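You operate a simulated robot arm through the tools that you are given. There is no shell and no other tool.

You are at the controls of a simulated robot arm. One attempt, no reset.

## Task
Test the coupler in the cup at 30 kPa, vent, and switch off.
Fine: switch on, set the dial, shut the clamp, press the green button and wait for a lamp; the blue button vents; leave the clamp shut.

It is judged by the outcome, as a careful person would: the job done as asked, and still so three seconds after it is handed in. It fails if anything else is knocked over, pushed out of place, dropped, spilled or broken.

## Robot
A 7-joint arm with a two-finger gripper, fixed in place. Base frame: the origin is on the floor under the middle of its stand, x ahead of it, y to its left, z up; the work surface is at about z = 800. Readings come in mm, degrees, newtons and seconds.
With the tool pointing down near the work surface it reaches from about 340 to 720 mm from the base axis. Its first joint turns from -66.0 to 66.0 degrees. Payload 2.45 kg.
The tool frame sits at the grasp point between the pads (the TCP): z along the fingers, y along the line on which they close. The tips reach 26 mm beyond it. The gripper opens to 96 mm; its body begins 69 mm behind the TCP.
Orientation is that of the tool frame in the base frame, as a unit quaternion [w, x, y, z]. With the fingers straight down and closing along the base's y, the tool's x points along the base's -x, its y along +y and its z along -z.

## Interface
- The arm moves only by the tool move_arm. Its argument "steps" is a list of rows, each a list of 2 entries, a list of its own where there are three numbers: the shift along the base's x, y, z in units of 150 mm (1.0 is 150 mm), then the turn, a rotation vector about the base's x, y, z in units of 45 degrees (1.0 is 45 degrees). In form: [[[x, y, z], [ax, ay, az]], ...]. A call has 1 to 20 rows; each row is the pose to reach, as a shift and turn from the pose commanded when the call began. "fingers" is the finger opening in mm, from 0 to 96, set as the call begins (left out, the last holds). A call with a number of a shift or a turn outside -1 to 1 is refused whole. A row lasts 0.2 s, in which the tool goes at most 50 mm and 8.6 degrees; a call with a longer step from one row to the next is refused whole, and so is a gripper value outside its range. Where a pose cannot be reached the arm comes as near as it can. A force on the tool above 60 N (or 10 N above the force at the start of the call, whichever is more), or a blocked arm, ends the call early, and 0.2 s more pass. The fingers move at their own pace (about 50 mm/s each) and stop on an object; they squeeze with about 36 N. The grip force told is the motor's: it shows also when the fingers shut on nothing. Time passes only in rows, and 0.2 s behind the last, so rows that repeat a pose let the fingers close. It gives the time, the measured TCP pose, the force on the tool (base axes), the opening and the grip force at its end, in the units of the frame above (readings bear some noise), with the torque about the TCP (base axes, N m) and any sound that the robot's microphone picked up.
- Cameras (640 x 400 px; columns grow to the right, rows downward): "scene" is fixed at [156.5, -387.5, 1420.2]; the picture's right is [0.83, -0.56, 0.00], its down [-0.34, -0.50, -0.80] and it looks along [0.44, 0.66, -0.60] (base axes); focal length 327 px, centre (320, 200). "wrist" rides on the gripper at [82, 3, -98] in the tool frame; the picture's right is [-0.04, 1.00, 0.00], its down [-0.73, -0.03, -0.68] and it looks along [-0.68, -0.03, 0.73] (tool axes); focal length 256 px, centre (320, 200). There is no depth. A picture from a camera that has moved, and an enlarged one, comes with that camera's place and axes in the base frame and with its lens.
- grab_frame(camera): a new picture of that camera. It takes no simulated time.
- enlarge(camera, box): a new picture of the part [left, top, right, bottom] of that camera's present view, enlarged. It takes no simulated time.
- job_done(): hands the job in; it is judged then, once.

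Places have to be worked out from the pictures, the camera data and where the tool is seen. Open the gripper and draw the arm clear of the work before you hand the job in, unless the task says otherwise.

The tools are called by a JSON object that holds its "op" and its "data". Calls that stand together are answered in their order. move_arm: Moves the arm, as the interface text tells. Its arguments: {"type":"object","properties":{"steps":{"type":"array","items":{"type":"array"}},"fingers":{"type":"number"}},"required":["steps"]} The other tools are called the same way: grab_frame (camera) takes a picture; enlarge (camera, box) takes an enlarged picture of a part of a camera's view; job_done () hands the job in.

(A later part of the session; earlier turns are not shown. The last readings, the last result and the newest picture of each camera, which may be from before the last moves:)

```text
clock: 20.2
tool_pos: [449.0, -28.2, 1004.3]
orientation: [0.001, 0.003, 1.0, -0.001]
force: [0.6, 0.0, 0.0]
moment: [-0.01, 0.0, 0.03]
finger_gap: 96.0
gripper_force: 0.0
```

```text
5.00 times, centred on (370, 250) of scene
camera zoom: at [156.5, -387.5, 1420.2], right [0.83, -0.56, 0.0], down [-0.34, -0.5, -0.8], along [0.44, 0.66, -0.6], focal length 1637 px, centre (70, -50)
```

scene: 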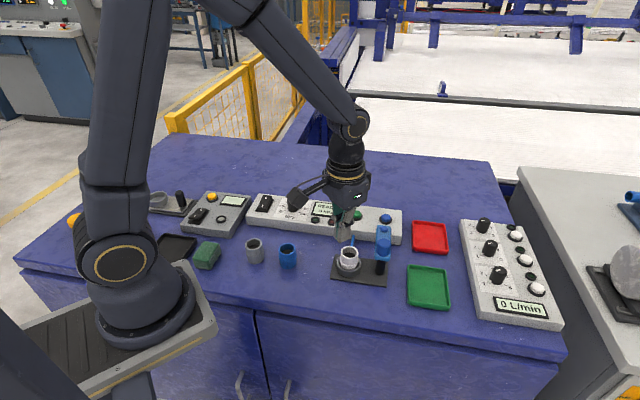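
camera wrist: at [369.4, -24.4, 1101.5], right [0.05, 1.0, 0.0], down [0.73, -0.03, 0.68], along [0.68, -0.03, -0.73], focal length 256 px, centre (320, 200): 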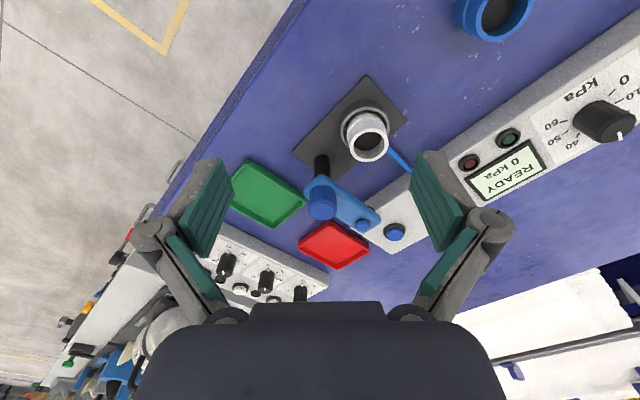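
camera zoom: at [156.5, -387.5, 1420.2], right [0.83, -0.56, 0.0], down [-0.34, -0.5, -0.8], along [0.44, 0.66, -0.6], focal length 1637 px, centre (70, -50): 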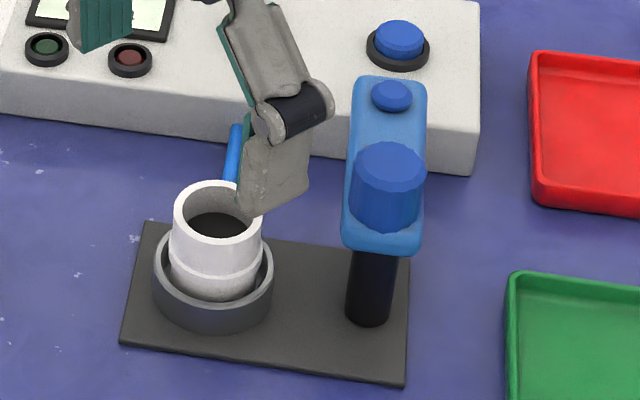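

The clamp is a swing arm on a vertical post at about (570,-30). Its big hub knob tops out near z=902, and the arm points at 46° toward the console; the coupler at (516,23), rim z about 856, lies 90° counter-clockwise. I move above the hub knob with the tool turned -45°.

{"op": "move_arm", "data": {"steps": [[[0.13, 0, 0], [0, 0, -0.167]], [[0.27, 0, 0], [0, 0, -0.333]], [[0.4, 0, -0.05], [0, 0, -0.5]], [[0.54, 0, -0.12], [0, 0, -0.667]], [[0.67, -0.01, -0.2], [0, 0, -0.833]], [[0.8, -0.01, -0.27], [0, 0, -1.0]]], "fingers": 64}}

{"op": "grab_frame", "data": {"camera": "wrist"}}

{"op": "enlarge", "data": {"camera": "scene", "box": [320, 180, 430, 290]}}

```text
clock: 21.6
tool_pos: [568.8, -31.7, 963.8]
orientation: [0.0, 0.386, 0.922, -0.001]
force: [-0.2, -0.5, 0.4]
moment: [-0.04, 0.01, -0.03]
finger_gap: 64.0
gripper_force: 0.1
```

```text
taken
camera wrist: at [515.8, 29.4, 1060.8], right [0.74, 0.67, 0.0], down [0.49, -0.54, 0.68], along [0.46, -0.5, -0.73], focal length 256 px, centre (320, 200)
```

wrist: 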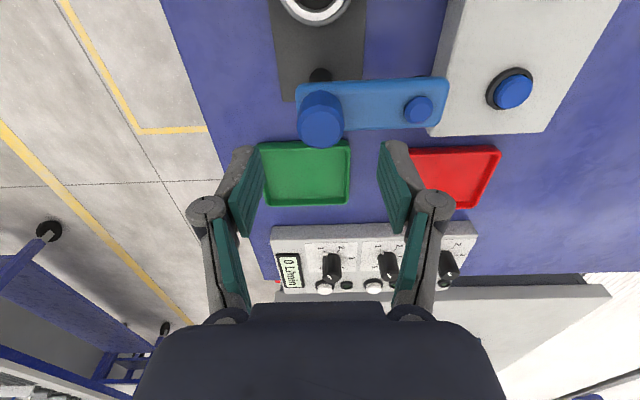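

```text
3.64 times, centred on (375, 235) of scene
camera zoom: at [156.5, -387.5, 1420.2], right [0.83, -0.56, 0.0], down [-0.34, -0.5, -0.8], along [0.44, 0.66, -0.6], focal length 1190 px, centre (120, 73)
```

zoom: 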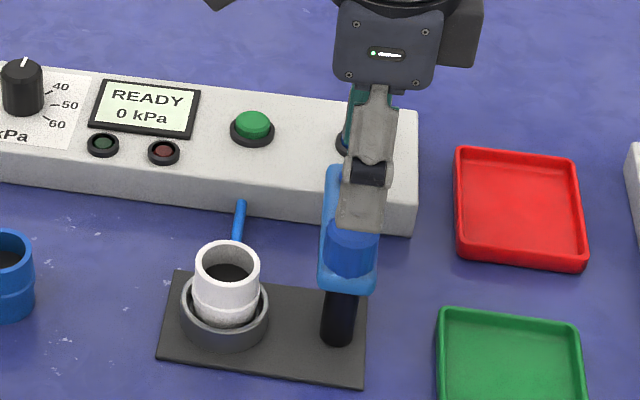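

Clear top view of the clamp arm now. I enlarge it to fix the hub centre.

{"op": "enlarge", "data": {"camera": "wrist", "box": [240, 0, 480, 160]}}

```text
2.50 times, centred on (360, 80) of wrist
camera zoom: at [515.8, 29.4, 1060.8], right [0.74, 0.67, 0.0], down [0.49, -0.54, 0.68], along [0.46, -0.5, -0.73], focal length 640 px, centre (220, 500)
```

zoom: 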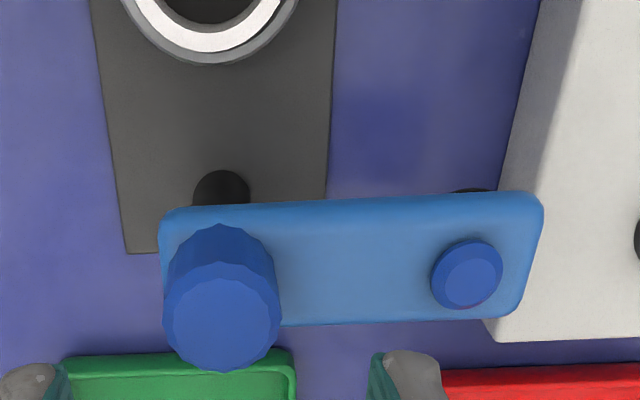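

The hub knob centre is (571,-30.5) and the tool is within 1 mm of it. The arm's top surface is near z=877, so I descend to TCP z about 911, leaving the tips just above the arm and around the knob.

{"op": "move_arm", "data": {"steps": [[[0, 0, -0.15], [0, 0, 0]], [[0, 0, -0.27], [0, 0, 0]], [[0, 0, -0.35], [0, 0, 0]], [[0, 0, -0.35], [0, 0, 0]]]}}

{"op": "grab_frame", "data": {"camera": "wrist"}}

{"op": "enlarge", "data": {"camera": "scene", "box": [320, 180, 430, 290]}}

```text
clock: 22.6
tool_pos: [568.5, -32.5, 912.6]
orientation: [0.0, 0.385, 0.923, 0.0]
force: [0.0, 0.6, -0.6]
moment: [0.04, -0.01, 0.0]
finger_gap: 64.0
gripper_force: 0.0
```

```text
taken
camera wrist: at [514.3, 29.1, 1008.6], right [0.74, 0.67, 0.0], down [0.5, -0.54, 0.68], along [0.46, -0.5, -0.73], focal length 256 px, centre (320, 200)
```

wrist: 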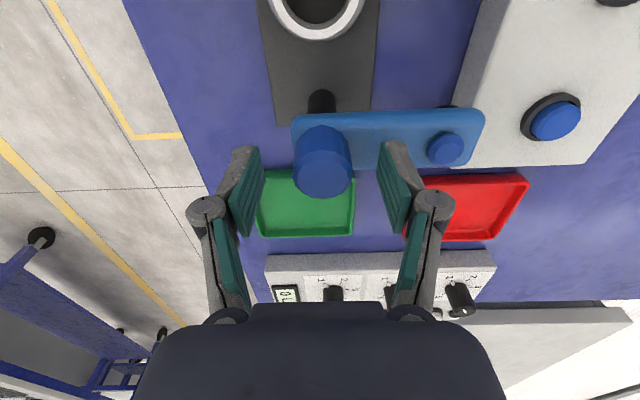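

```text
3.64 times, centred on (375, 235) of scene
camera zoom: at [156.5, -387.5, 1420.2], right [0.83, -0.56, 0.0], down [-0.34, -0.5, -0.8], along [0.44, 0.66, -0.6], focal length 1190 px, centre (120, 73)
```

zoom: 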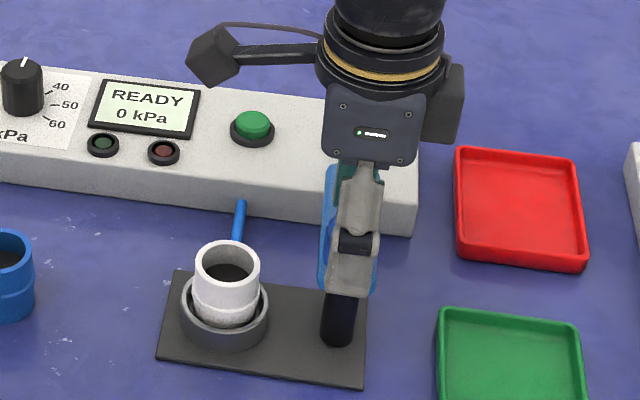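

The knob is centred between the fingers with no contact. I close on it.

{"op": "move_arm", "data": {"steps": [[[0, 0, 0], [0, 0, 0]], [[0, 0, 0], [0, 0, 0]], [[0, 0, 0], [0, 0, 0]], [[0, 0, 0], [0, 0, 0]]], "fingers": 10}}

{"op": "grab_frame", "data": {"camera": "wrist"}}

```text
clock: 23.6
tool_pos: [568.4, -30.2, 911.1]
orientation: [0.0, 0.384, 0.923, 0.0]
force: [8.5, 6.4, -4.1]
moment: [0.05, -0.38, -0.01]
finger_gap: 31.5
gripper_force: 45.7
```

```text
taken
camera wrist: at [515.0, 29.9, 1008.8], right [0.74, 0.67, 0.0], down [0.49, -0.54, 0.68], along [0.46, -0.5, -0.73], focal length 256 px, centre (320, 200)
```

wrist: 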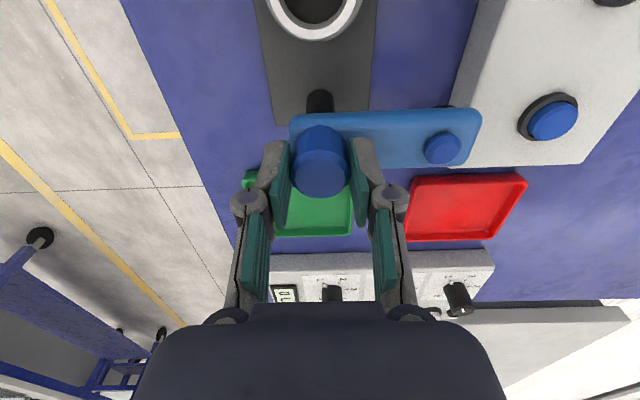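

The knob is gripped (31.5 mm) with a small side load. I nudge 1 mm to relieve it and turn counter-clockwise 16° to see whether the arm follows.

{"op": "move_arm", "data": {"steps": [[[0.007, 0.005, 0], [0, 0, 0.1]], [[0.007, 0.005, 0], [0, 0, 0.22]], [[0.007, 0.005, 0], [0, 0, 0.356]]]}}

{"op": "grab_frame", "data": {"camera": "wrist"}}

{"op": "enlarge", "data": {"camera": "scene", "box": [320, 180, 430, 290]}}

```text
clock: 24.4
tool_pos: [567.9, -30.7, 911.5]
orientation: [-0.002, 0.253, 0.968, -0.002]
force: [-0.7, 1.8, 4.4]
moment: [0.35, 0.52, -0.04]
finger_gap: 31.5
gripper_force: 44.8
```

```text
taken
camera wrist: at [500.8, 12.4, 1009.0], right [0.52, 0.85, 0.0], down [0.63, -0.38, 0.68], along [0.58, -0.36, -0.73], focal length 256 px, centre (320, 200)
```

wrist: 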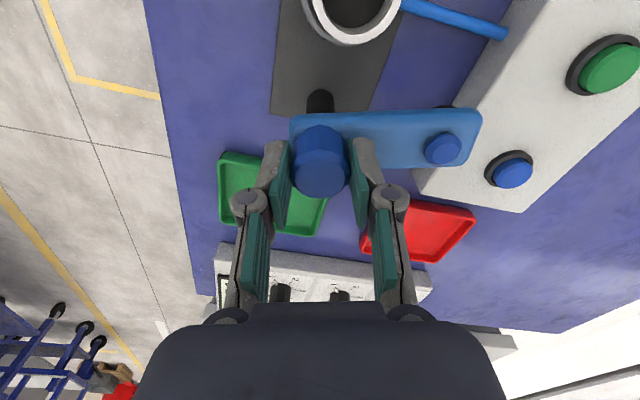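

```text
3.64 times, centred on (375, 235) of scene
camera zoom: at [156.4, -387.5, 1420.2], right [0.83, -0.56, 0.0], down [-0.34, -0.5, -0.8], along [0.44, 0.66, -0.6], focal length 1190 px, centre (120, 73)
```

zoom: 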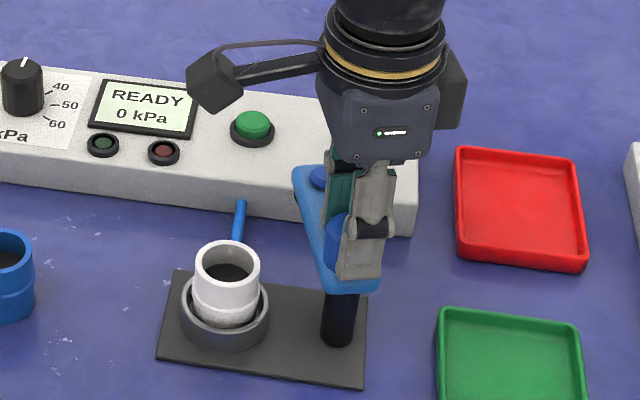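

The clamp arm swings with the knob. I continue another 40°.

{"op": "move_arm", "data": {"steps": [[[0, 0, 0], [0, 0, 0.178]], [[0, 0, 0], [0, 0, 0.356]], [[0, 0, 0], [0, 0, 0.533]], [[0, 0, 0], [0, 0, 0.711]], [[0, 0, 0], [0, 0, 0.889]]]}}

{"op": "grab_frame", "data": {"camera": "wrist"}}

{"op": "enlarge", "data": {"camera": "scene", "box": [320, 180, 430, 290]}}

```text
clock: 25.6
tool_pos: [568.2, -31.1, 912.3]
orientation: [-0.002, -0.095, 0.996, 0.0]
force: [-17.3, -7.3, 17.6]
moment: [-0.13, 0.44, -0.03]
finger_gap: 31.5
gripper_force: 45.5
```

```text
taken
camera wrist: at [489.6, -42.9, 1009.1], right [-0.15, 0.99, 0.0], down [0.73, 0.11, 0.68], along [0.67, 0.1, -0.74], focal length 256 px, centre (320, 200)
```

wrist: 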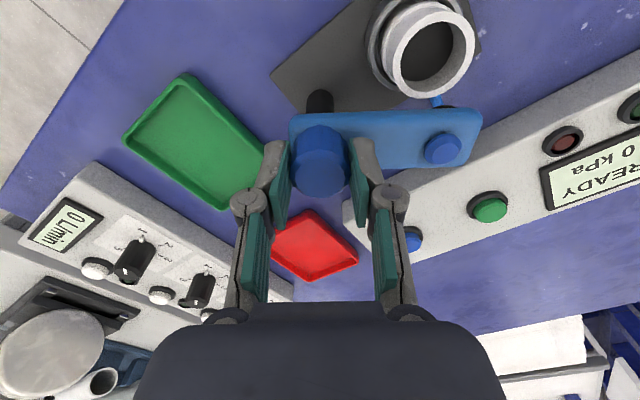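

```text
3.64 times, centred on (375, 235) of scene
camera zoom: at [155.7, -387.7, 1420.2], right [0.83, -0.56, 0.0], down [-0.34, -0.5, -0.8], along [0.44, 0.66, -0.6], focal length 1190 px, centre (120, 73)
```

zoom: 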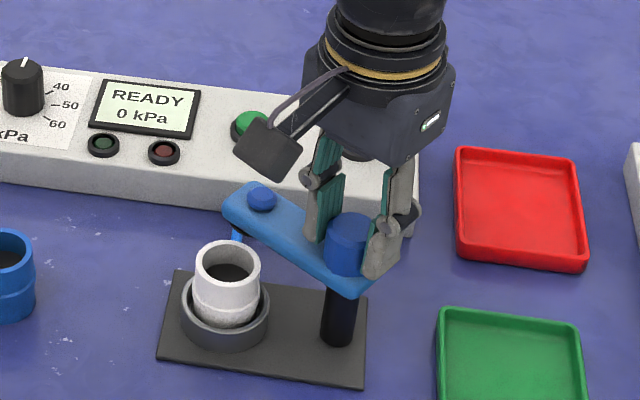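

The arm has swung 56° and no parts have shifted; a side load of about 17 N has built up. I ease the position by about 1.5 mm and turn the next 24°.

{"op": "move_arm", "data": {"steps": [[[-0.01, -0.005, 0.008], [0, 0, 0]], [[-0.01, -0.005, 0.008], [0, 0, 0.178]], [[-0.01, -0.005, 0.008], [0, 0, 0.356]], [[-0.01, -0.005, 0.008], [0, 0, 0.533]]]}}

{"op": "grab_frame", "data": {"camera": "wrist"}}

{"op": "enlarge", "data": {"camera": "scene", "box": [320, 180, 430, 290]}}

```text
clock: 26.6
tool_pos: [568.0, -32.8, 911.8]
orientation: [0.0, -0.3, 0.954, -0.001]
force: [-3.9, -9.6, -16.5]
moment: [0.27, -0.86, -0.01]
finger_gap: 31.7
gripper_force: 45.4
```

```text
taken
camera wrist: at [501.2, -75.3, 1008.9], right [-0.54, 0.84, 0.0], down [0.62, 0.4, 0.68], along [0.57, 0.36, -0.73], focal length 256 px, centre (320, 200)
```

wrist: 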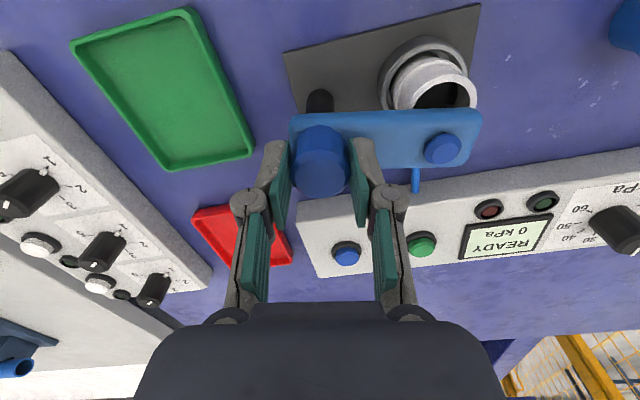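

```text
3.64 times, centred on (375, 235) of scene
camera zoom: at [156.7, -387.8, 1420.1], right [0.83, -0.56, 0.0], down [-0.34, -0.5, -0.8], along [0.44, 0.66, -0.6], focal length 1190 px, centre (120, 73)
```

zoom: 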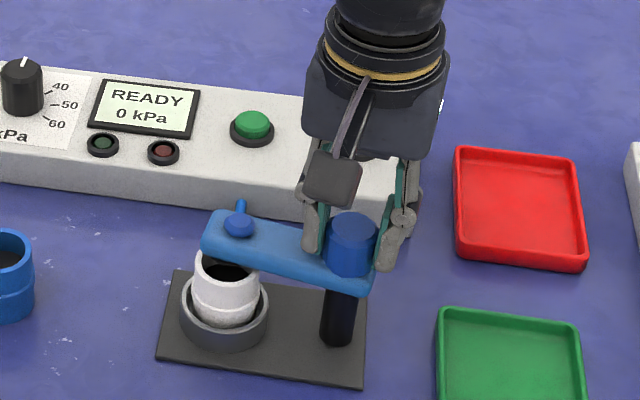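

The arm is nearly over the coupler (80° turned). I turn the last 10° slowly, easing the vertical load.

{"op": "move_arm", "data": {"steps": [[[0, -0.004, -0.007], [0, 0, 0.08]], [[0, -0.004, -0.007], [0, 0, 0.16]], [[0, -0.004, -0.007], [0, 0, 0.22]], [[0, -0.004, -0.007], [0, 0, 0.22]]]}}

{"op": "grab_frame", "data": {"camera": "wrist"}}

{"op": "enlarge", "data": {"camera": "scene", "box": [320, 200, 410, 290]}}

```text
clock: 27.6
tool_pos: [568.7, -32.3, 911.6]
orientation: [0.001, -0.379, 0.925, -0.001]
force: [-6.5, -7.1, 4.8]
moment: [-0.26, 0.31, 0.0]
finger_gap: 31.4
gripper_force: 45.3
```

```text
taken
camera wrist: at [509.7, -86.6, 1008.9], right [-0.67, 0.74, 0.0], down [0.54, 0.5, 0.68], along [0.5, 0.46, -0.73], focal length 256 px, centre (320, 200)
```

wrist: 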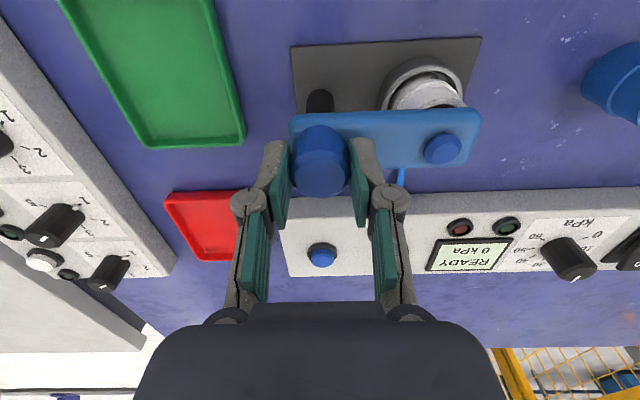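

```text
4.44 times, centred on (365, 245) of scene
camera zoom: at [156.2, -387.7, 1420.2], right [0.83, -0.56, 0.0], down [-0.34, -0.5, -0.8], along [0.44, 0.66, -0.6], focal length 1455 px, centre (120, 0)
```

zoom: 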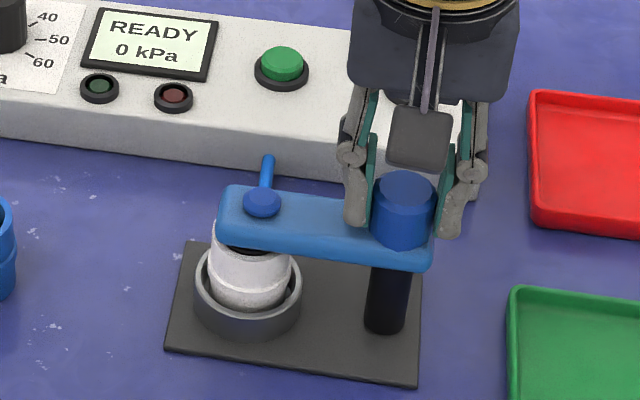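

The arm now lies over the coupler (about 90° turned), with no end-stop torque felt yet. I try 3° more to feel for the stop.

{"op": "move_arm", "data": {"steps": [[[0, 0, 0], [0, 0, 0.035]], [[0, 0, 0], [0, 0, 0.07]], [[0, 0, 0], [0, 0, 0.07]]]}}

{"op": "enlarge", "data": {"camera": "wrist", "box": [260, 20, 500, 200]}}

{"op": "enlarge", "data": {"camera": "scene", "box": [320, 200, 410, 290]}}

```text
clock: 28.4
tool_pos: [569.5, -31.9, 911.3]
orientation: [0.002, -0.405, 0.914, -0.001]
force: [-1.2, -2.0, 3.1]
moment: [0.31, -0.27, -0.27]
finger_gap: 31.4
gripper_force: 44.4
```

```text
2.22 times, centred on (380, 110) of wrist
camera zoom: at [513.2, -89.5, 1008.7], right [-0.71, 0.7, 0.0], down [0.51, 0.52, 0.68], along [0.48, 0.48, -0.73], focal length 569 px, centre (187, 400)
```

zoom: 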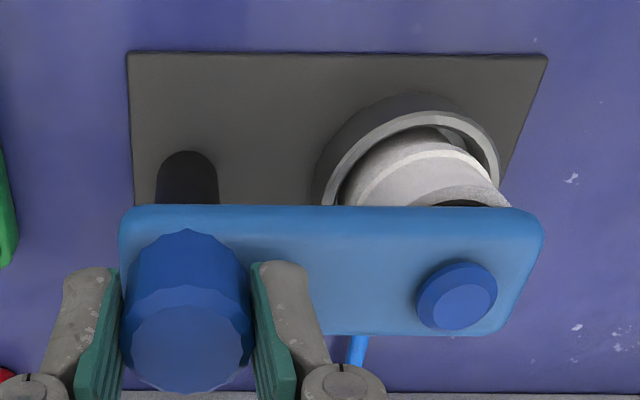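

```text
4.44 times, centred on (365, 245) of scene
camera zoom: at [156.4, -387.5, 1420.2], right [0.83, -0.56, 0.0], down [-0.34, -0.5, -0.8], along [0.44, 0.66, -0.6], focal length 1455 px, centre (120, 0)
```

zoom: 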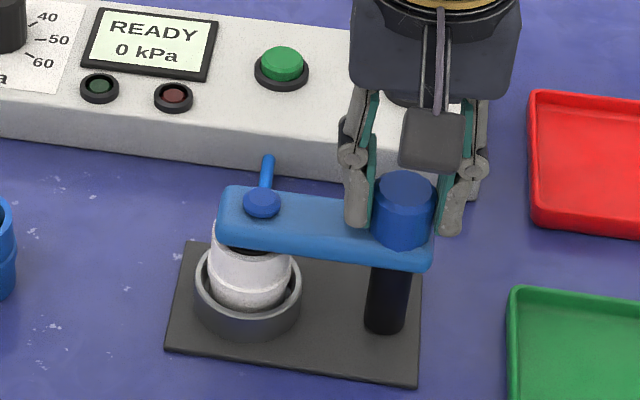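

The arm no longer moved and a -0.27 N·m torque appeared, so it is at its stop and lies square over the coupler. I open the fingers and check that it stays shut.

{"op": "move_arm", "data": {"steps": [[[0, 0, 0], [0, 0, 0]], [[0, 0, 0], [0, 0, 0]], [[0, 0, 0], [0, 0, 0]]], "fingers": 64}}

{"op": "grab_frame", "data": {"camera": "wrist"}}

{"op": "enlarge", "data": {"camera": "scene", "box": [320, 200, 410, 290]}}

```text
clock: 29.2
tool_pos: [568.3, -30.9, 911.6]
orientation: [0.001, -0.406, 0.914, 0.0]
force: [0.4, 0.1, -0.7]
moment: [0.01, 0.02, -0.01]
finger_gap: 64.1
gripper_force: 0.0
```

```text
taken
camera wrist: at [512.7, -89.9, 1008.6], right [-0.71, 0.7, 0.0], down [0.51, 0.52, 0.68], along [0.48, 0.48, -0.73], focal length 256 px, centre (320, 200)
```

wrist: 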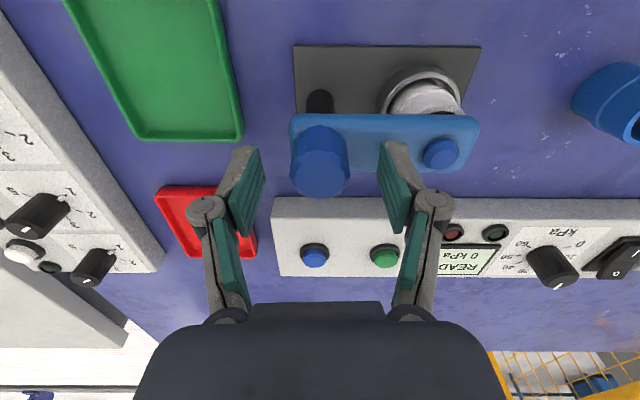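

```text
4.44 times, centred on (365, 245) of scene
camera zoom: at [156.5, -387.5, 1420.2], right [0.83, -0.56, 0.0], down [-0.34, -0.5, -0.8], along [0.44, 0.66, -0.6], focal length 1455 px, centre (120, 0)
```

zoom: 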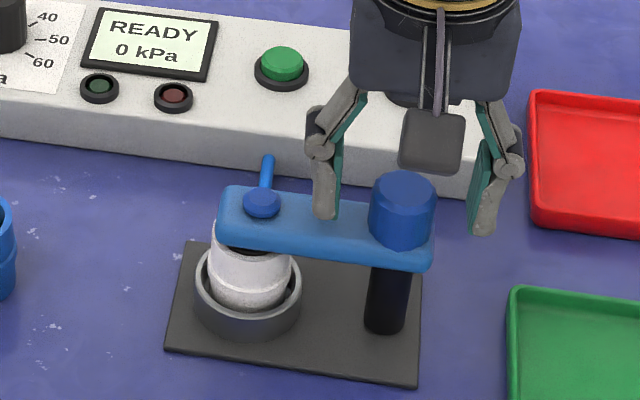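

The clamp stays shut on its own. I lift straight up, then move toward the green button.

{"op": "move_arm", "data": {"steps": [[[0, 0, 0.15], [0, 0, 0]], [[0, 0, 0.35], [0, 0, 0]], [[0, 0.05, 0.4], [0, 0, -0.03]], [[0.1, 0.3, 0.4], [0, 0, -0.06]], [[0.2, 0.55, 0.4], [0, 0, -0.06]], [[0.3, 0.8, 0.4], [0, 0, -0.06]], [[0.37, 1.0, 0.4], [0, 0, -0.06]], [[0.37, 1.0, 0.4], [0, 0, -0.06]]]}}

{"op": "grab_frame", "data": {"camera": "wrist"}}

{"op": "grab_frame", "data": {"camera": "scene"}}

```text
clock: 31.0
tool_pos: [625.0, 118.8, 972.2]
orientation: [0.0, -0.383, 0.924, -0.001]
force: [0.3, 0.6, 0.4]
moment: [0.0, -0.03, -0.02]
finger_gap: 64.2
gripper_force: 0.0
```

```text
taken
camera wrist: at [566.1, 63.6, 1069.9], right [-0.68, 0.73, 0.0], down [0.54, 0.5, 0.68], along [0.5, 0.46, -0.73], focal length 256 px, centre (320, 200)
```

wrist: 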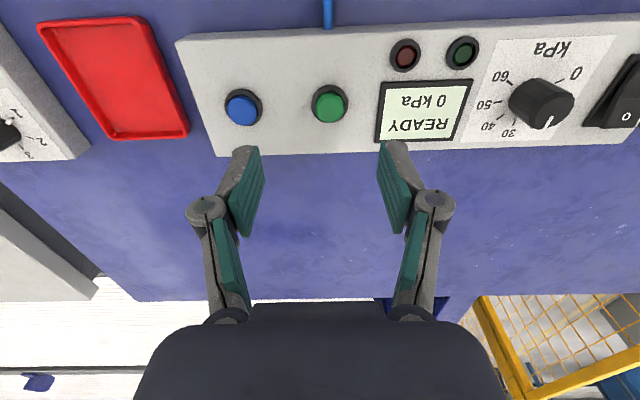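

```text
taken
```

scene: 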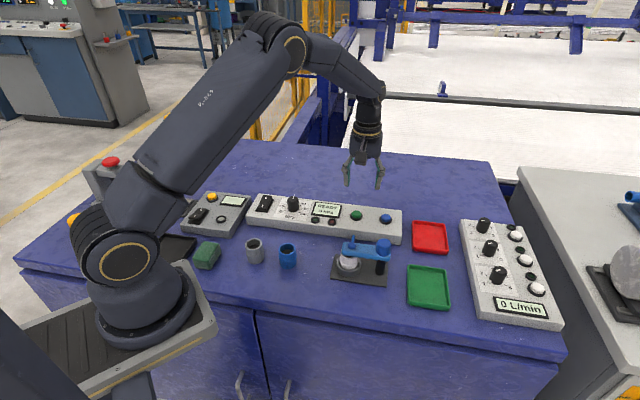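

The scene is intact and the clamp is shut. I enlarge the buttons to place them precisely.

{"op": "enlarge", "data": {"camera": "wrist", "box": [200, 60, 390, 160]}}

{"op": "enlarge", "data": {"camera": "scene", "box": [320, 195, 410, 245]}}

```text
3.37 times, centred on (295, 110) of wrist
camera zoom: at [566.1, 63.6, 1069.9], right [-0.68, 0.73, 0.0], down [0.54, 0.5, 0.68], along [0.5, 0.46, -0.73], focal length 862 px, centre (404, 503)
```

zoom: 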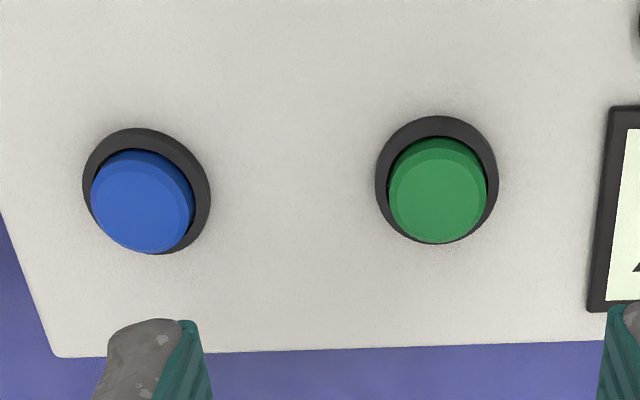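

```text
7.11 times, centred on (365, 220) of scene
camera zoom: at [156.5, -387.5, 1420.2], right [0.83, -0.56, 0.0], down [-0.34, -0.5, -0.8], along [0.44, 0.66, -0.6], focal length 2328 px, centre (0, 58)
```

zoom: 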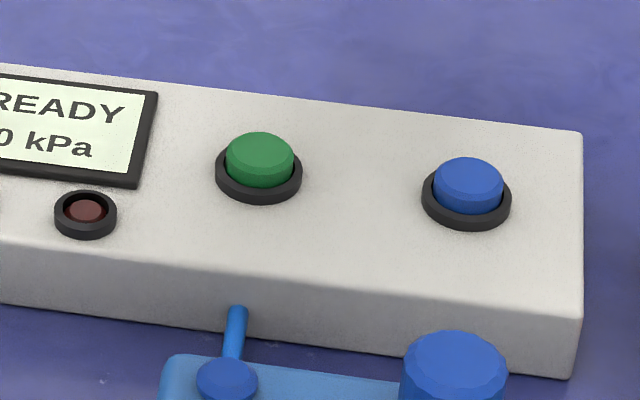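

Green is at about (629.6,134.4) and blue at (684.7,79.2), caps near z=850. I close the fingers and move over the green button.

{"op": "move_arm", "data": {"steps": [[[0.023, 0.099, 0], [0, 0, 0]], [[0.023, 0.099, -0.2], [0, 0, 0]], [[0.023, 0.099, -0.4], [0, 0, 0]], [[0.023, 0.099, -0.53], [0, 0, 0]], [[0.023, 0.099, -0.57], [0, 0, 0]], [[0.023, 0.099, -0.57], [0, 0, 0]]], "fingers": 0}}

{"op": "grab_frame", "data": {"camera": "wrist"}}

{"op": "enlarge", "data": {"camera": "scene", "box": [310, 170, 410, 250]}}

```text
clock: 32.4
tool_pos: [626.7, 133.5, 884.8]
orientation: [0.0, -0.383, 0.924, -0.002]
force: [-0.4, -0.1, 0.0]
moment: [0.04, 0.02, -0.03]
finger_gap: 0.0
gripper_force: 28.7
```

```text
taken
camera wrist: at [568.2, 78.4, 982.6], right [-0.68, 0.73, 0.0], down [0.54, 0.5, 0.68], along [0.5, 0.46, -0.73], focal length 256 px, centre (320, 200)
```

wrist: 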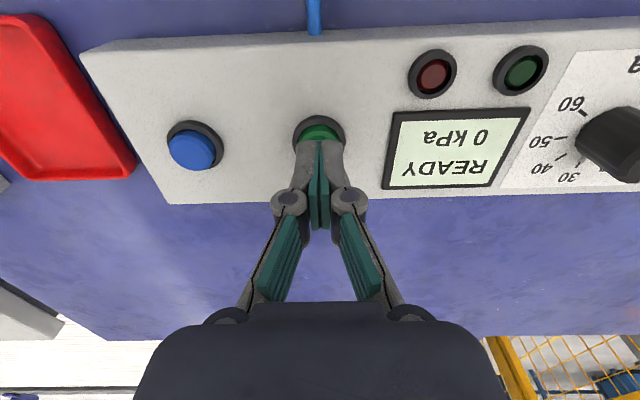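

```text
5.00 times, centred on (360, 210) of scene
camera zoom: at [156.5, -387.5, 1420.2], right [0.83, -0.56, 0.0], down [-0.34, -0.5, -0.8], along [0.44, 0.66, -0.6], focal length 1637 px, centre (120, 150)
```

zoom: 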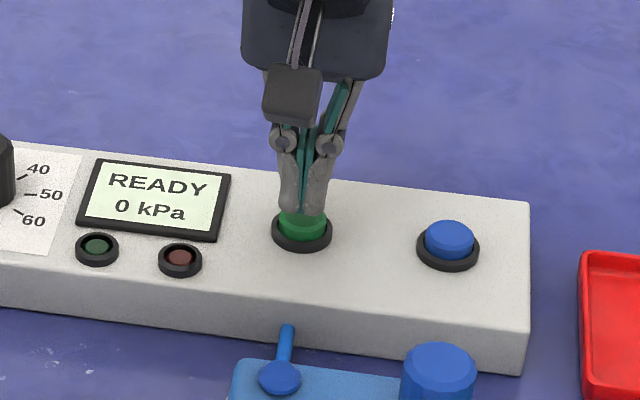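

The tips are just above the green cap and aligned. I press down in 2 mm steps.

{"op": "move_arm", "data": {"steps": [[[0, 0, -0.025], [0, 0, 0]], [[0, 0, -0.04], [0, 0, 0]], [[0, 0, -0.055], [0, 0, 0]], [[0, 0, -0.07], [0, 0, 0]], [[0, 0, -0.08], [0, 0, 0]]]}}

{"op": "enlarge", "data": {"camera": "scene", "box": [310, 170, 410, 250]}}

```text
clock: 33.6
tool_pos: [627.2, 132.4, 873.0]
orientation: [0.001, -0.384, 0.923, 0.0]
force: [0.3, 0.2, -0.6]
moment: [-0.02, 0.0, 0.0]
finger_gap: 6.1
gripper_force: 28.2
```

```text
5.00 times, centred on (360, 210) of scene
camera zoom: at [156.5, -387.5, 1420.2], right [0.83, -0.56, 0.0], down [-0.34, -0.5, -0.8], along [0.44, 0.66, -0.6], focal length 1637 px, centre (120, 150)
```

zoom: 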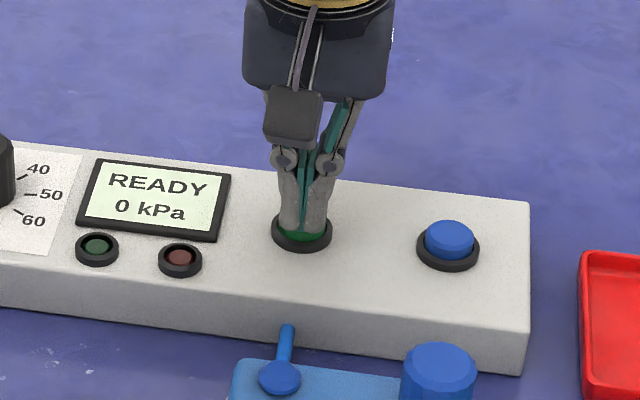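

The fingers have contacted the cap (gap 6.1, as on the switch) but it has not triggered yet. I press further.

{"op": "move_arm", "data": {"steps": [[[0, 0, -0.015], [0, 0, 0]], [[0, 0, -0.03], [0, 0, 0]], [[0, 0, -0.03], [0, 0, 0]]]}}

{"op": "enlarge", "data": {"camera": "scene", "box": [310, 170, 410, 250]}}

```text
clock: 34.4
tool_pos: [626.6, 132.9, 869.6]
orientation: [0.001, -0.384, 0.923, -0.001]
force: [-1.4, -0.7, 1.7]
moment: [0.0, 0.03, -0.02]
finger_gap: 6.3
gripper_force: 28.6
heard: click
```

```text
5.00 times, centred on (360, 210) of scene
camera zoom: at [156.4, -387.5, 1420.2], right [0.83, -0.56, 0.0], down [-0.34, -0.5, -0.8], along [0.44, 0.66, -0.6], focal length 1637 px, centre (120, 150)
```

zoom: 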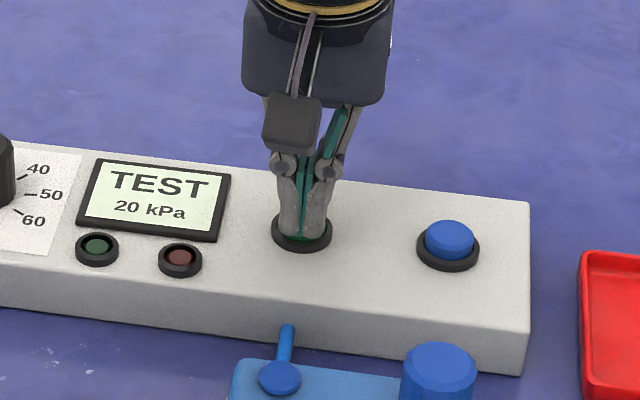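

The button clicked and the display shows TEST, 20 kPa and rising. I lift off the button and wait while watching the display.

{"op": "move_arm", "data": {"steps": [[[0, 0, 0.1], [0, 0, 0]], [[0, 0, 0.25], [0, 0, 0]], [[0, 0, 0.25], [0, 0, 0]]]}}

{"op": "enlarge", "data": {"camera": "scene", "box": [260, 180, 410, 300]}}

```text
clock: 35.2
tool_pos: [627.6, 131.9, 906.9]
orientation: [0.0, -0.383, 0.924, -0.002]
force: [-0.2, 0.1, 0.8]
moment: [0.0, -0.01, 0.01]
finger_gap: 0.1
gripper_force: 29.0
```

```text
3.33 times, centred on (335, 240) of scene
camera zoom: at [156.5, -387.5, 1420.2], right [0.83, -0.56, 0.0], down [-0.34, -0.5, -0.8], along [0.44, 0.66, -0.6], focal length 1091 px, centre (270, 67)
```

zoom: 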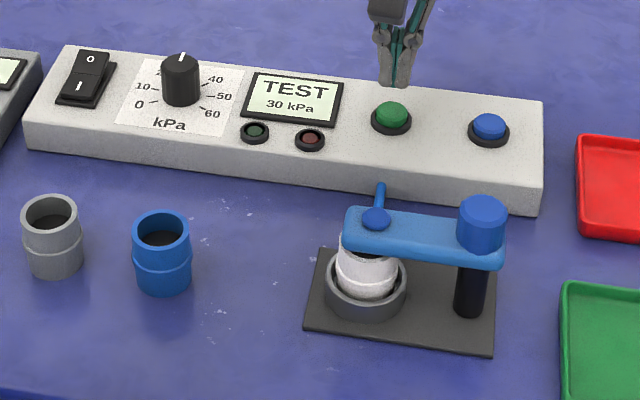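

It holds at 30 kPa with no lamp yet. While waiting I move over to above the blue button without touching anything.

{"op": "move_arm", "data": {"steps": [[[0.18, -0.18, 0.05], [0, 0, 0]], [[0.367, -0.367, 0.05], [0, 0, 0]], [[0.367, -0.367, 0.05], [0, 0, 0]], [[0.367, -0.367, 0.05], [0, 0, 0]], [[0.367, -0.367, 0.05], [0, 0, 0]]]}}

{"op": "enlarge", "data": {"camera": "scene", "box": [260, 180, 410, 300]}}

{"op": "grab_frame", "data": {"camera": "wrist"}}

```text
clock: 36.4
tool_pos: [682.7, 78.5, 915.6]
orientation: [0.001, -0.384, 0.923, -0.001]
force: [-0.4, 0.2, -0.8]
moment: [-0.02, 0.02, 0.0]
finger_gap: 0.0
gripper_force: 28.7
```

```text
3.33 times, centred on (335, 240) of scene
camera zoom: at [156.5, -387.5, 1420.2], right [0.83, -0.56, 0.0], down [-0.34, -0.5, -0.8], along [0.44, 0.66, -0.6], focal length 1091 px, centre (270, 67)
```

zoom: 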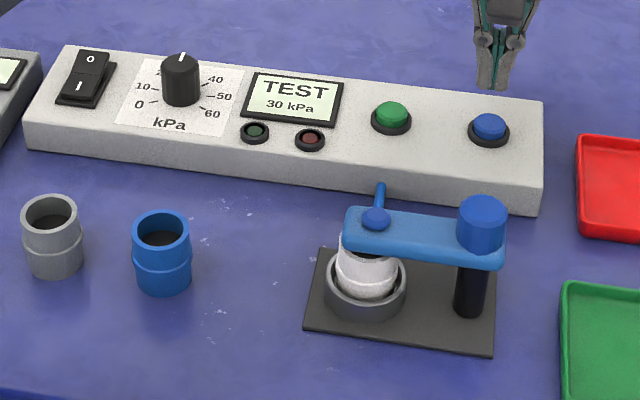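

```text
taken
camera wrist: at [624.1, 24.8, 1012.9], right [-0.68, 0.73, 0.0], down [0.54, 0.5, 0.68], along [0.5, 0.46, -0.73], focal length 256 px, centre (320, 200)
```

wrist: 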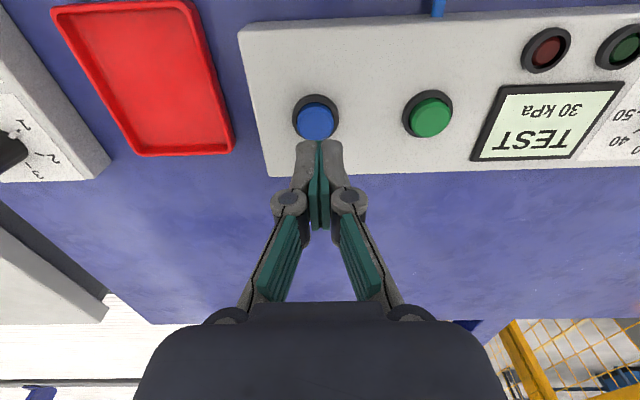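

The test is still running at 30 kPa with both lamps dark. I wait in place.

{"op": "move_arm", "data": {"steps": [[[0, 0, 0], [0, 0, 0]], [[0, 0, 0], [0, 0, 0]], [[0, 0, 0], [0, 0, 0]], [[0, 0, 0], [0, 0, 0]], [[0, 0, 0], [0, 0, 0]], [[0, 0, 0], [0, 0, 0]], [[0, 0, 0], [0, 0, 0]], [[0, 0, 0], [0, 0, 0]], [[0, 0, 0], [0, 0, 0]], [[0, 0, 0], [0, 0, 0]]]}}

{"op": "enlarge", "data": {"camera": "scene", "box": [260, 180, 410, 300]}}

```text
clock: 38.6
tool_pos: [683.4, 79.3, 915.7]
orientation: [0.001, -0.384, 0.923, -0.001]
force: [-0.3, -0.4, -0.1]
moment: [-0.02, -0.04, 0.01]
finger_gap: 0.0
gripper_force: 28.4
```

```text
3.33 times, centred on (335, 240) of scene
camera zoom: at [156.5, -387.5, 1420.2], right [0.83, -0.56, 0.0], down [-0.34, -0.5, -0.8], along [0.44, 0.66, -0.6], focal length 1091 px, centre (270, 67)
```

zoom: 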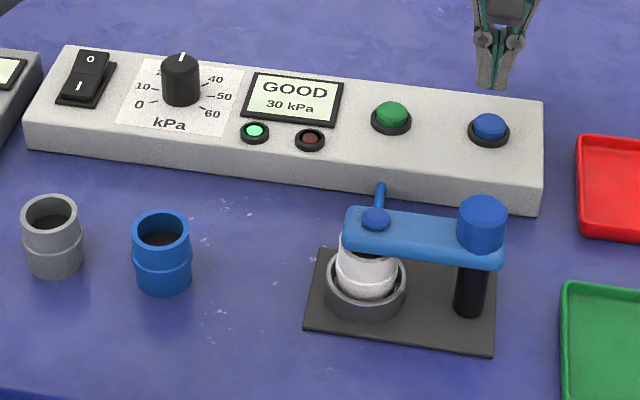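

The green lamp is lit: GOOD at 30 kPa. Next I vent, after checking alignment over the blue button.

{"op": "enlarge", "data": {"camera": "wrist", "box": [260, 70, 380, 170]}}

```text
4.00 times, centred on (320, 120) of wrist
camera zoom: at [624.0, 24.8, 1012.9], right [-0.68, 0.73, 0.0], down [0.54, 0.5, 0.68], along [0.5, 0.46, -0.73], focal length 1024 px, centre (320, 520)
```

zoom: 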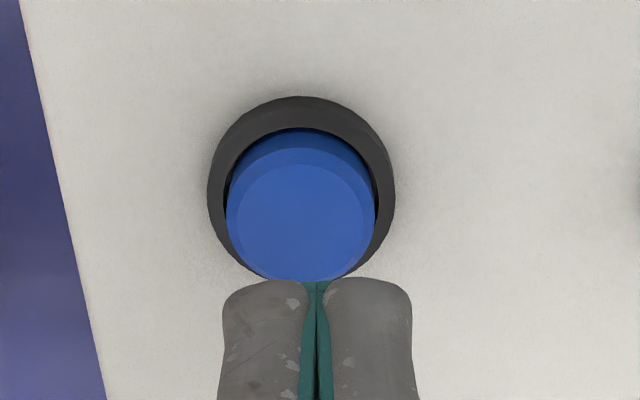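

The blue cap's centre is about (1,-3.5) mm from the tool axis. I correct that and come down to just above it.

{"op": "move_arm", "data": {"steps": [[[0.008, -0.022, -0.1], [0, 0, 0]], [[0.008, -0.022, -0.2], [0, 0, 0]], [[0.008, -0.022, -0.23], [0, 0, 0]], [[0.008, -0.022, -0.255], [0, 0, 0]], [[0.008, -0.022, -0.275], [0, 0, 0]]]}}

{"op": "enlarge", "data": {"camera": "scene", "box": [310, 170, 410, 250]}}

```text
clock: 39.8
tool_pos: [682.4, 75.8, 873.9]
orientation: [0.0, -0.384, 0.923, 0.0]
force: [-0.9, 0.2, 0.8]
moment: [0.0, -0.02, -0.02]
finger_gap: 5.9
gripper_force: 28.3
```

```text
5.00 times, centred on (360, 210) of scene
camera zoom: at [156.5, -387.5, 1420.2], right [0.83, -0.56, 0.0], down [-0.34, -0.5, -0.8], along [0.44, 0.66, -0.6], focal length 1637 px, centre (120, 150)
```

zoom: 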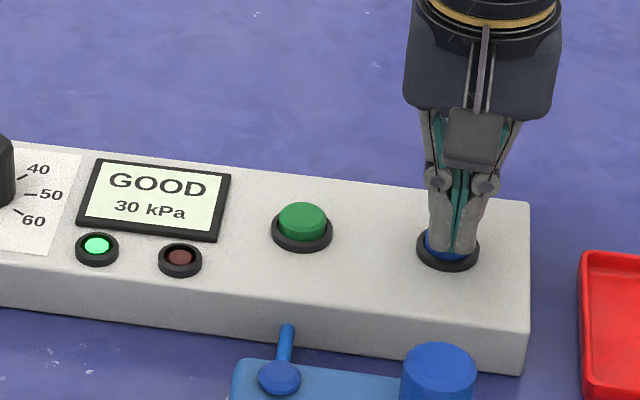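

Contact on the blue cap, centred. I press the last few millimetres.

{"op": "move_arm", "data": {"steps": [[[0, 0, -0.015], [0, 0, 0]], [[0, 0, -0.03], [0, 0, 0]], [[0, 0, -0.03], [0, 0, 0]]]}}

{"op": "enlarge", "data": {"camera": "scene", "box": [310, 170, 410, 250]}}

```text
clock: 40.6
tool_pos: [682.9, 73.6, 868.0]
orientation: [0.001, -0.383, 0.924, -0.001]
force: [-1.2, -0.7, 3.9]
moment: [-0.04, 0.02, 0.0]
finger_gap: 6.1
gripper_force: 28.4
heard: click
```

```text
5.00 times, centred on (360, 210) of scene
camera zoom: at [156.4, -387.5, 1420.2], right [0.83, -0.56, 0.0], down [-0.34, -0.5, -0.8], along [0.44, 0.66, -0.6], focal length 1637 px, centre (120, 150)
```

zoom: 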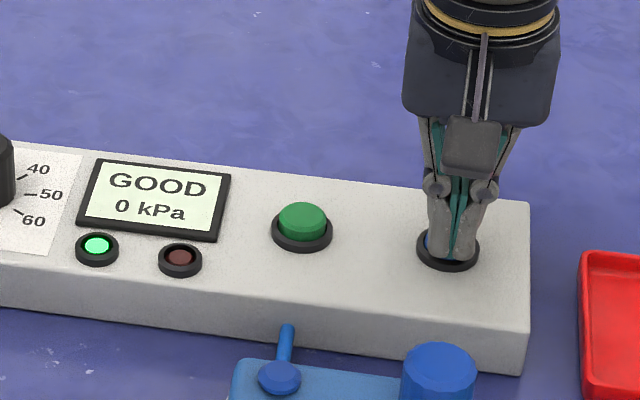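

It vented to 0 kPa with a click. I lift off and travel back high above the console toward the switch.

{"op": "move_arm", "data": {"steps": [[[0, 0, 0.15], [0, 0, 0]], [[0, 0, 0.4], [0, 0, 0]], [[-0.1, 0.1, 0.55], [0, 0, 0]], [[-0.3, 0.3, 0.6], [0, 0, 0]], [[-0.5, 0.5, 0.6], [0, 0, 0]], [[-0.7, 0.7, 0.6], [0, 0, 0]], [[-0.9, 0.9, 0.6], [0, 0, 0]], [[-1.0, 1.0, 0.6], [0, 0, 0]]]}}

{"op": "move_arm", "data": {"steps": [[[-0.15, 0.2, 0], [0, 0, 0]], [[-0.3, 0.4, 0], [0, 0, 0]], [[-0.43, 0.6, 0], [0, 0, 0]], [[-0.5, 0.74, 0], [0, 0, 0]], [[-0.5, 0.74, 0], [0, 0, 0]]]}}

{"op": "grab_frame", "data": {"camera": "wrist"}}

{"op": "enlarge", "data": {"camera": "scene", "box": [230, 150, 390, 270]}}

```text
clock: 42.4
tool_pos: [533.6, 225.0, 959.7]
orientation: [0.001, -0.383, 0.924, -0.001]
force: [-0.1, 0.2, 0.6]
moment: [-0.02, 0.01, -0.01]
finger_gap: 0.0
gripper_force: 28.5
```

```text
clock: 43.6
tool_pos: [460.2, 338.0, 956.7]
orientation: [0.001, -0.383, 0.924, -0.001]
force: [0.6, -0.4, 0.3]
moment: [-0.02, -0.01, -0.08]
finger_gap: 0.2
gripper_force: 29.2
```

```text
taken
camera wrist: at [401.0, 282.7, 1055.2], right [-0.68, 0.73, 0.0], down [0.54, 0.5, 0.68], along [0.5, 0.46, -0.73], focal length 256 px, centre (320, 200)
```

wrist: 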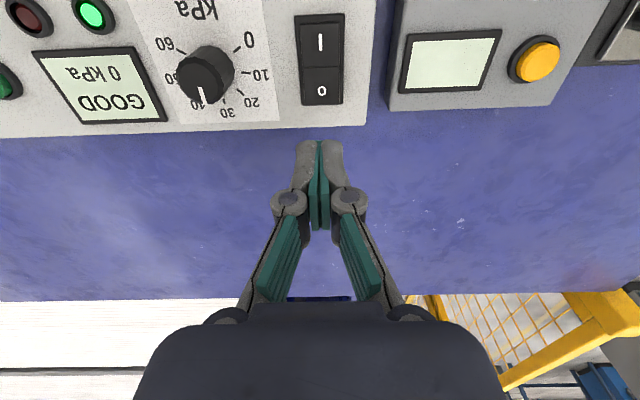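

```text
3.33 times, centred on (310, 210) of scene
camera zoom: at [156.5, -387.5, 1420.2], right [0.83, -0.56, 0.0], down [-0.34, -0.5, -0.8], along [0.44, 0.66, -0.6], focal length 1091 px, centre (353, 167)
```

zoom: 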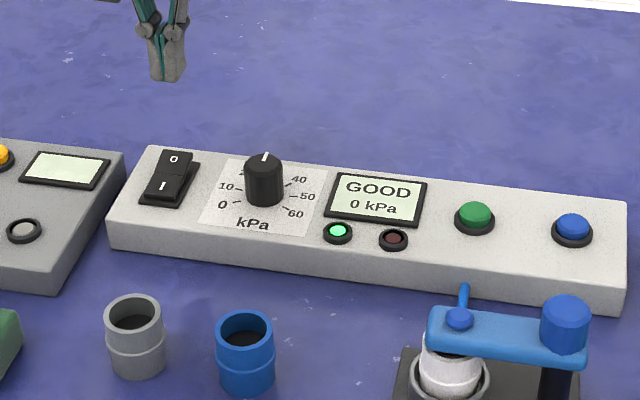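

The O end is raised with its mark at about (453.7,332.5), and the tool is about 4 mm too far out. I shift in and come down above the O end.

{"op": "move_arm", "data": {"steps": [[[-0.024, -0.018, -0.15], [0, 0, 0]], [[-0.024, -0.018, -0.3], [0, 0, 0]], [[-0.024, -0.018, -0.4], [0, 0, 0]], [[-0.024, -0.018, -0.43], [0, 0, 0]]]}}

{"op": "enlarge", "data": {"camera": "scene", "box": [240, 160, 320, 230]}}

{"op": "enlarge", "data": {"camera": "wrist", "box": [240, 40, 400, 180]}}

```text
clock: 44.6
tool_pos: [455.9, 334.2, 892.5]
orientation: [0.0, -0.384, 0.923, -0.001]
force: [-0.3, 0.0, 1.0]
moment: [0.02, 0.01, -0.02]
finger_gap: 0.0
gripper_force: 29.0
```

```text
5.71 times, centred on (280, 195) of scene
camera zoom: at [156.5, -387.5, 1420.2], right [0.83, -0.56, 0.0], down [-0.34, -0.5, -0.8], along [0.44, 0.66, -0.6], focal length 1870 px, centre (549, 229)
```

zoom: 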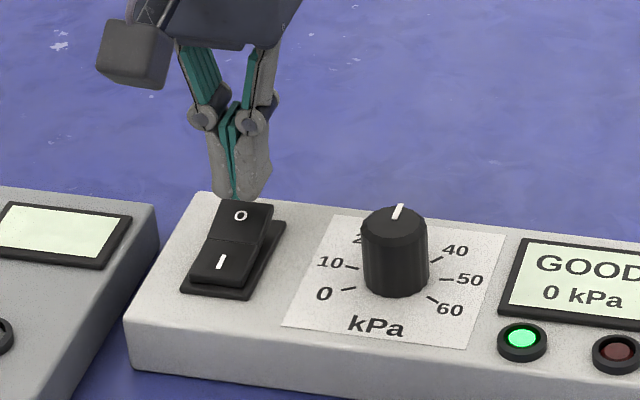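

```text
2.86 times, centred on (320, 110) of wrist
camera zoom: at [397.3, 277.9, 990.4], right [-0.68, 0.73, 0.0], down [0.54, 0.5, 0.68], along [0.5, 0.46, -0.73], focal length 731 px, centre (320, 457)
```

zoom: 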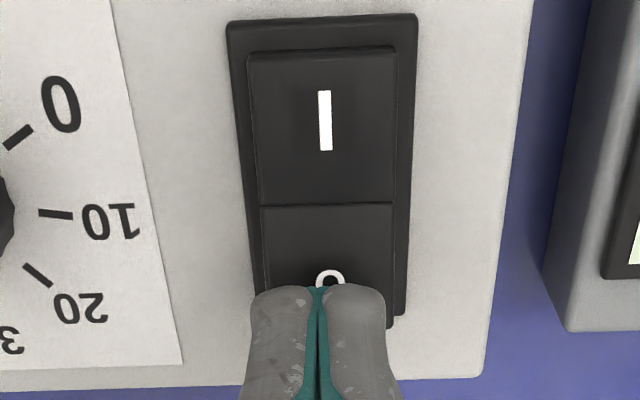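

The tips are over the raised O end. I press down in small steps, as before.

{"op": "move_arm", "data": {"steps": [[[0, 0, -0.03], [0, 0, 0]], [[0, 0, -0.05], [0, 0, 0]], [[0, 0, -0.07], [0, 0, 0]], [[0, 0, -0.09], [0, 0, 0]], [[0, 0, -0.105], [0, 0, 0]], [[0, 0, -0.12], [0, 0, 0]], [[0, 0, -0.13], [0, 0, 0]]]}}

{"op": "enlarge", "data": {"camera": "scene", "box": [240, 160, 350, 230]}}

```text
clock: 46.2
tool_pos: [455.2, 333.4, 874.2]
orientation: [0.002, -0.384, 0.923, 0.0]
force: [0.6, 0.5, 0.4]
moment: [0.04, 0.03, -0.01]
finger_gap: 0.0
gripper_force: 28.5
```

```text
5.71 times, centred on (295, 195) of scene
camera zoom: at [156.5, -387.5, 1420.2], right [0.83, -0.56, 0.0], down [-0.34, -0.5, -0.8], along [0.44, 0.66, -0.6], focal length 1870 px, centre (463, 229)
```

zoom: 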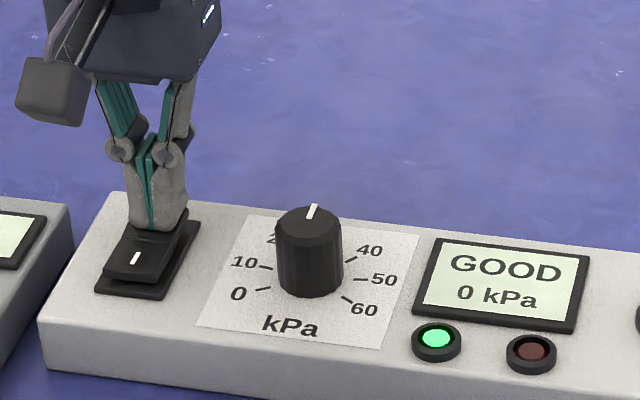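

The rocker is tipping back, but the display is still lit. I press a few millimetres more.

{"op": "move_arm", "data": {"steps": [[[0, 0, -0.012], [0, 0, 0]], [[0, 0, -0.024], [0, 0, 0]], [[0, 0, -0.03], [0, 0, 0]]]}}

{"op": "enlarge", "data": {"camera": "scene", "box": [240, 160, 350, 230]}}

```text
clock: 47.0
tool_pos: [455.4, 333.9, 872.1]
orientation: [0.001, -0.384, 0.924, 0.0]
force: [-7.4, -3.7, 29.3]
moment: [-0.37, 0.45, -0.04]
finger_gap: 6.1
gripper_force: 28.0
```

```text
5.71 times, centred on (295, 195) of scene
camera zoom: at [155.9, -387.9, 1420.1], right [0.83, -0.56, 0.0], down [-0.34, -0.5, -0.8], along [0.44, 0.66, -0.6], focal length 1870 px, centre (463, 229)
```

zoom: 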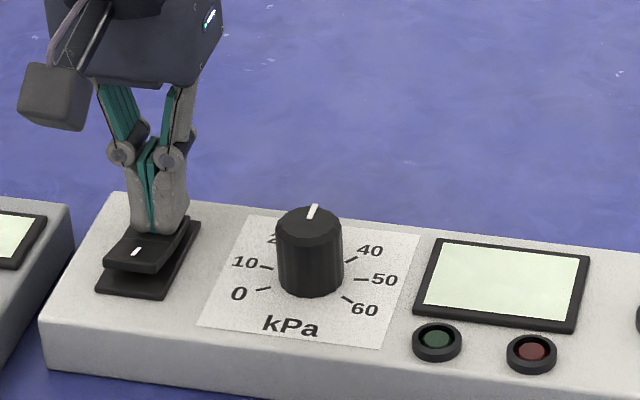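

The display and lamp are off and the rocker is fully at O. I lift straight up and draw the arm clear.

{"op": "move_arm", "data": {"steps": [[[0, 0, 0.1], [0, 0, 0]], [[0, 0, 0.3], [0, 0, 0]], [[0, 0, 0.6], [0, 0, 0]], [[0, 0, 0.9], [0, 0, 0]], [[-0.1, -0.2, 1.0], [0, 0, 0]], [[-0.2, -0.45, 1.0], [0, 0, 0]], [[-0.3, -0.7, 1.0], [0, 0, 0]]]}}

{"op": "grab_frame", "data": {"camera": "scene"}}

{"op": "enlarge", "data": {"camera": "scene", "box": [230, 180, 420, 300]}}

```text
clock: 48.6
tool_pos: [407.9, 230.1, 1020.7]
orientation: [0.001, -0.383, 0.924, -0.001]
force: [0.3, -0.7, 0.5]
moment: [0.02, -0.01, 0.02]
finger_gap: 0.2
gripper_force: 28.2
```

```text
taken
```

scene: 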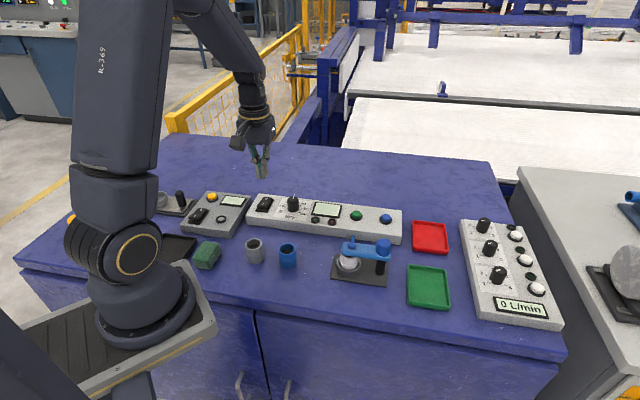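

```text
3.33 times, centred on (325, 240) of scene
camera zoom: at [156.5, -387.5, 1420.2], right [0.83, -0.56, 0.0], down [-0.34, -0.5, -0.8], along [0.44, 0.66, -0.6], focal length 1091 px, centre (303, 67)
```

zoom: 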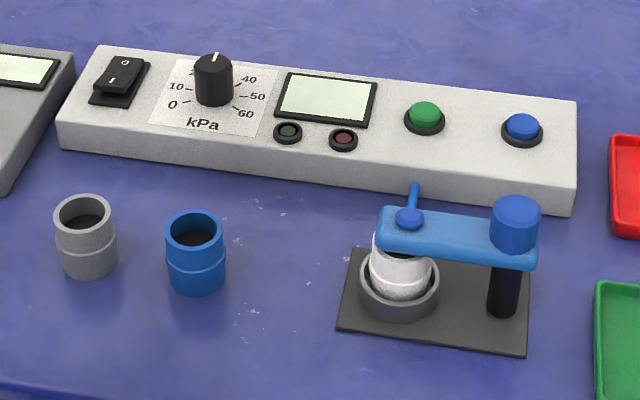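

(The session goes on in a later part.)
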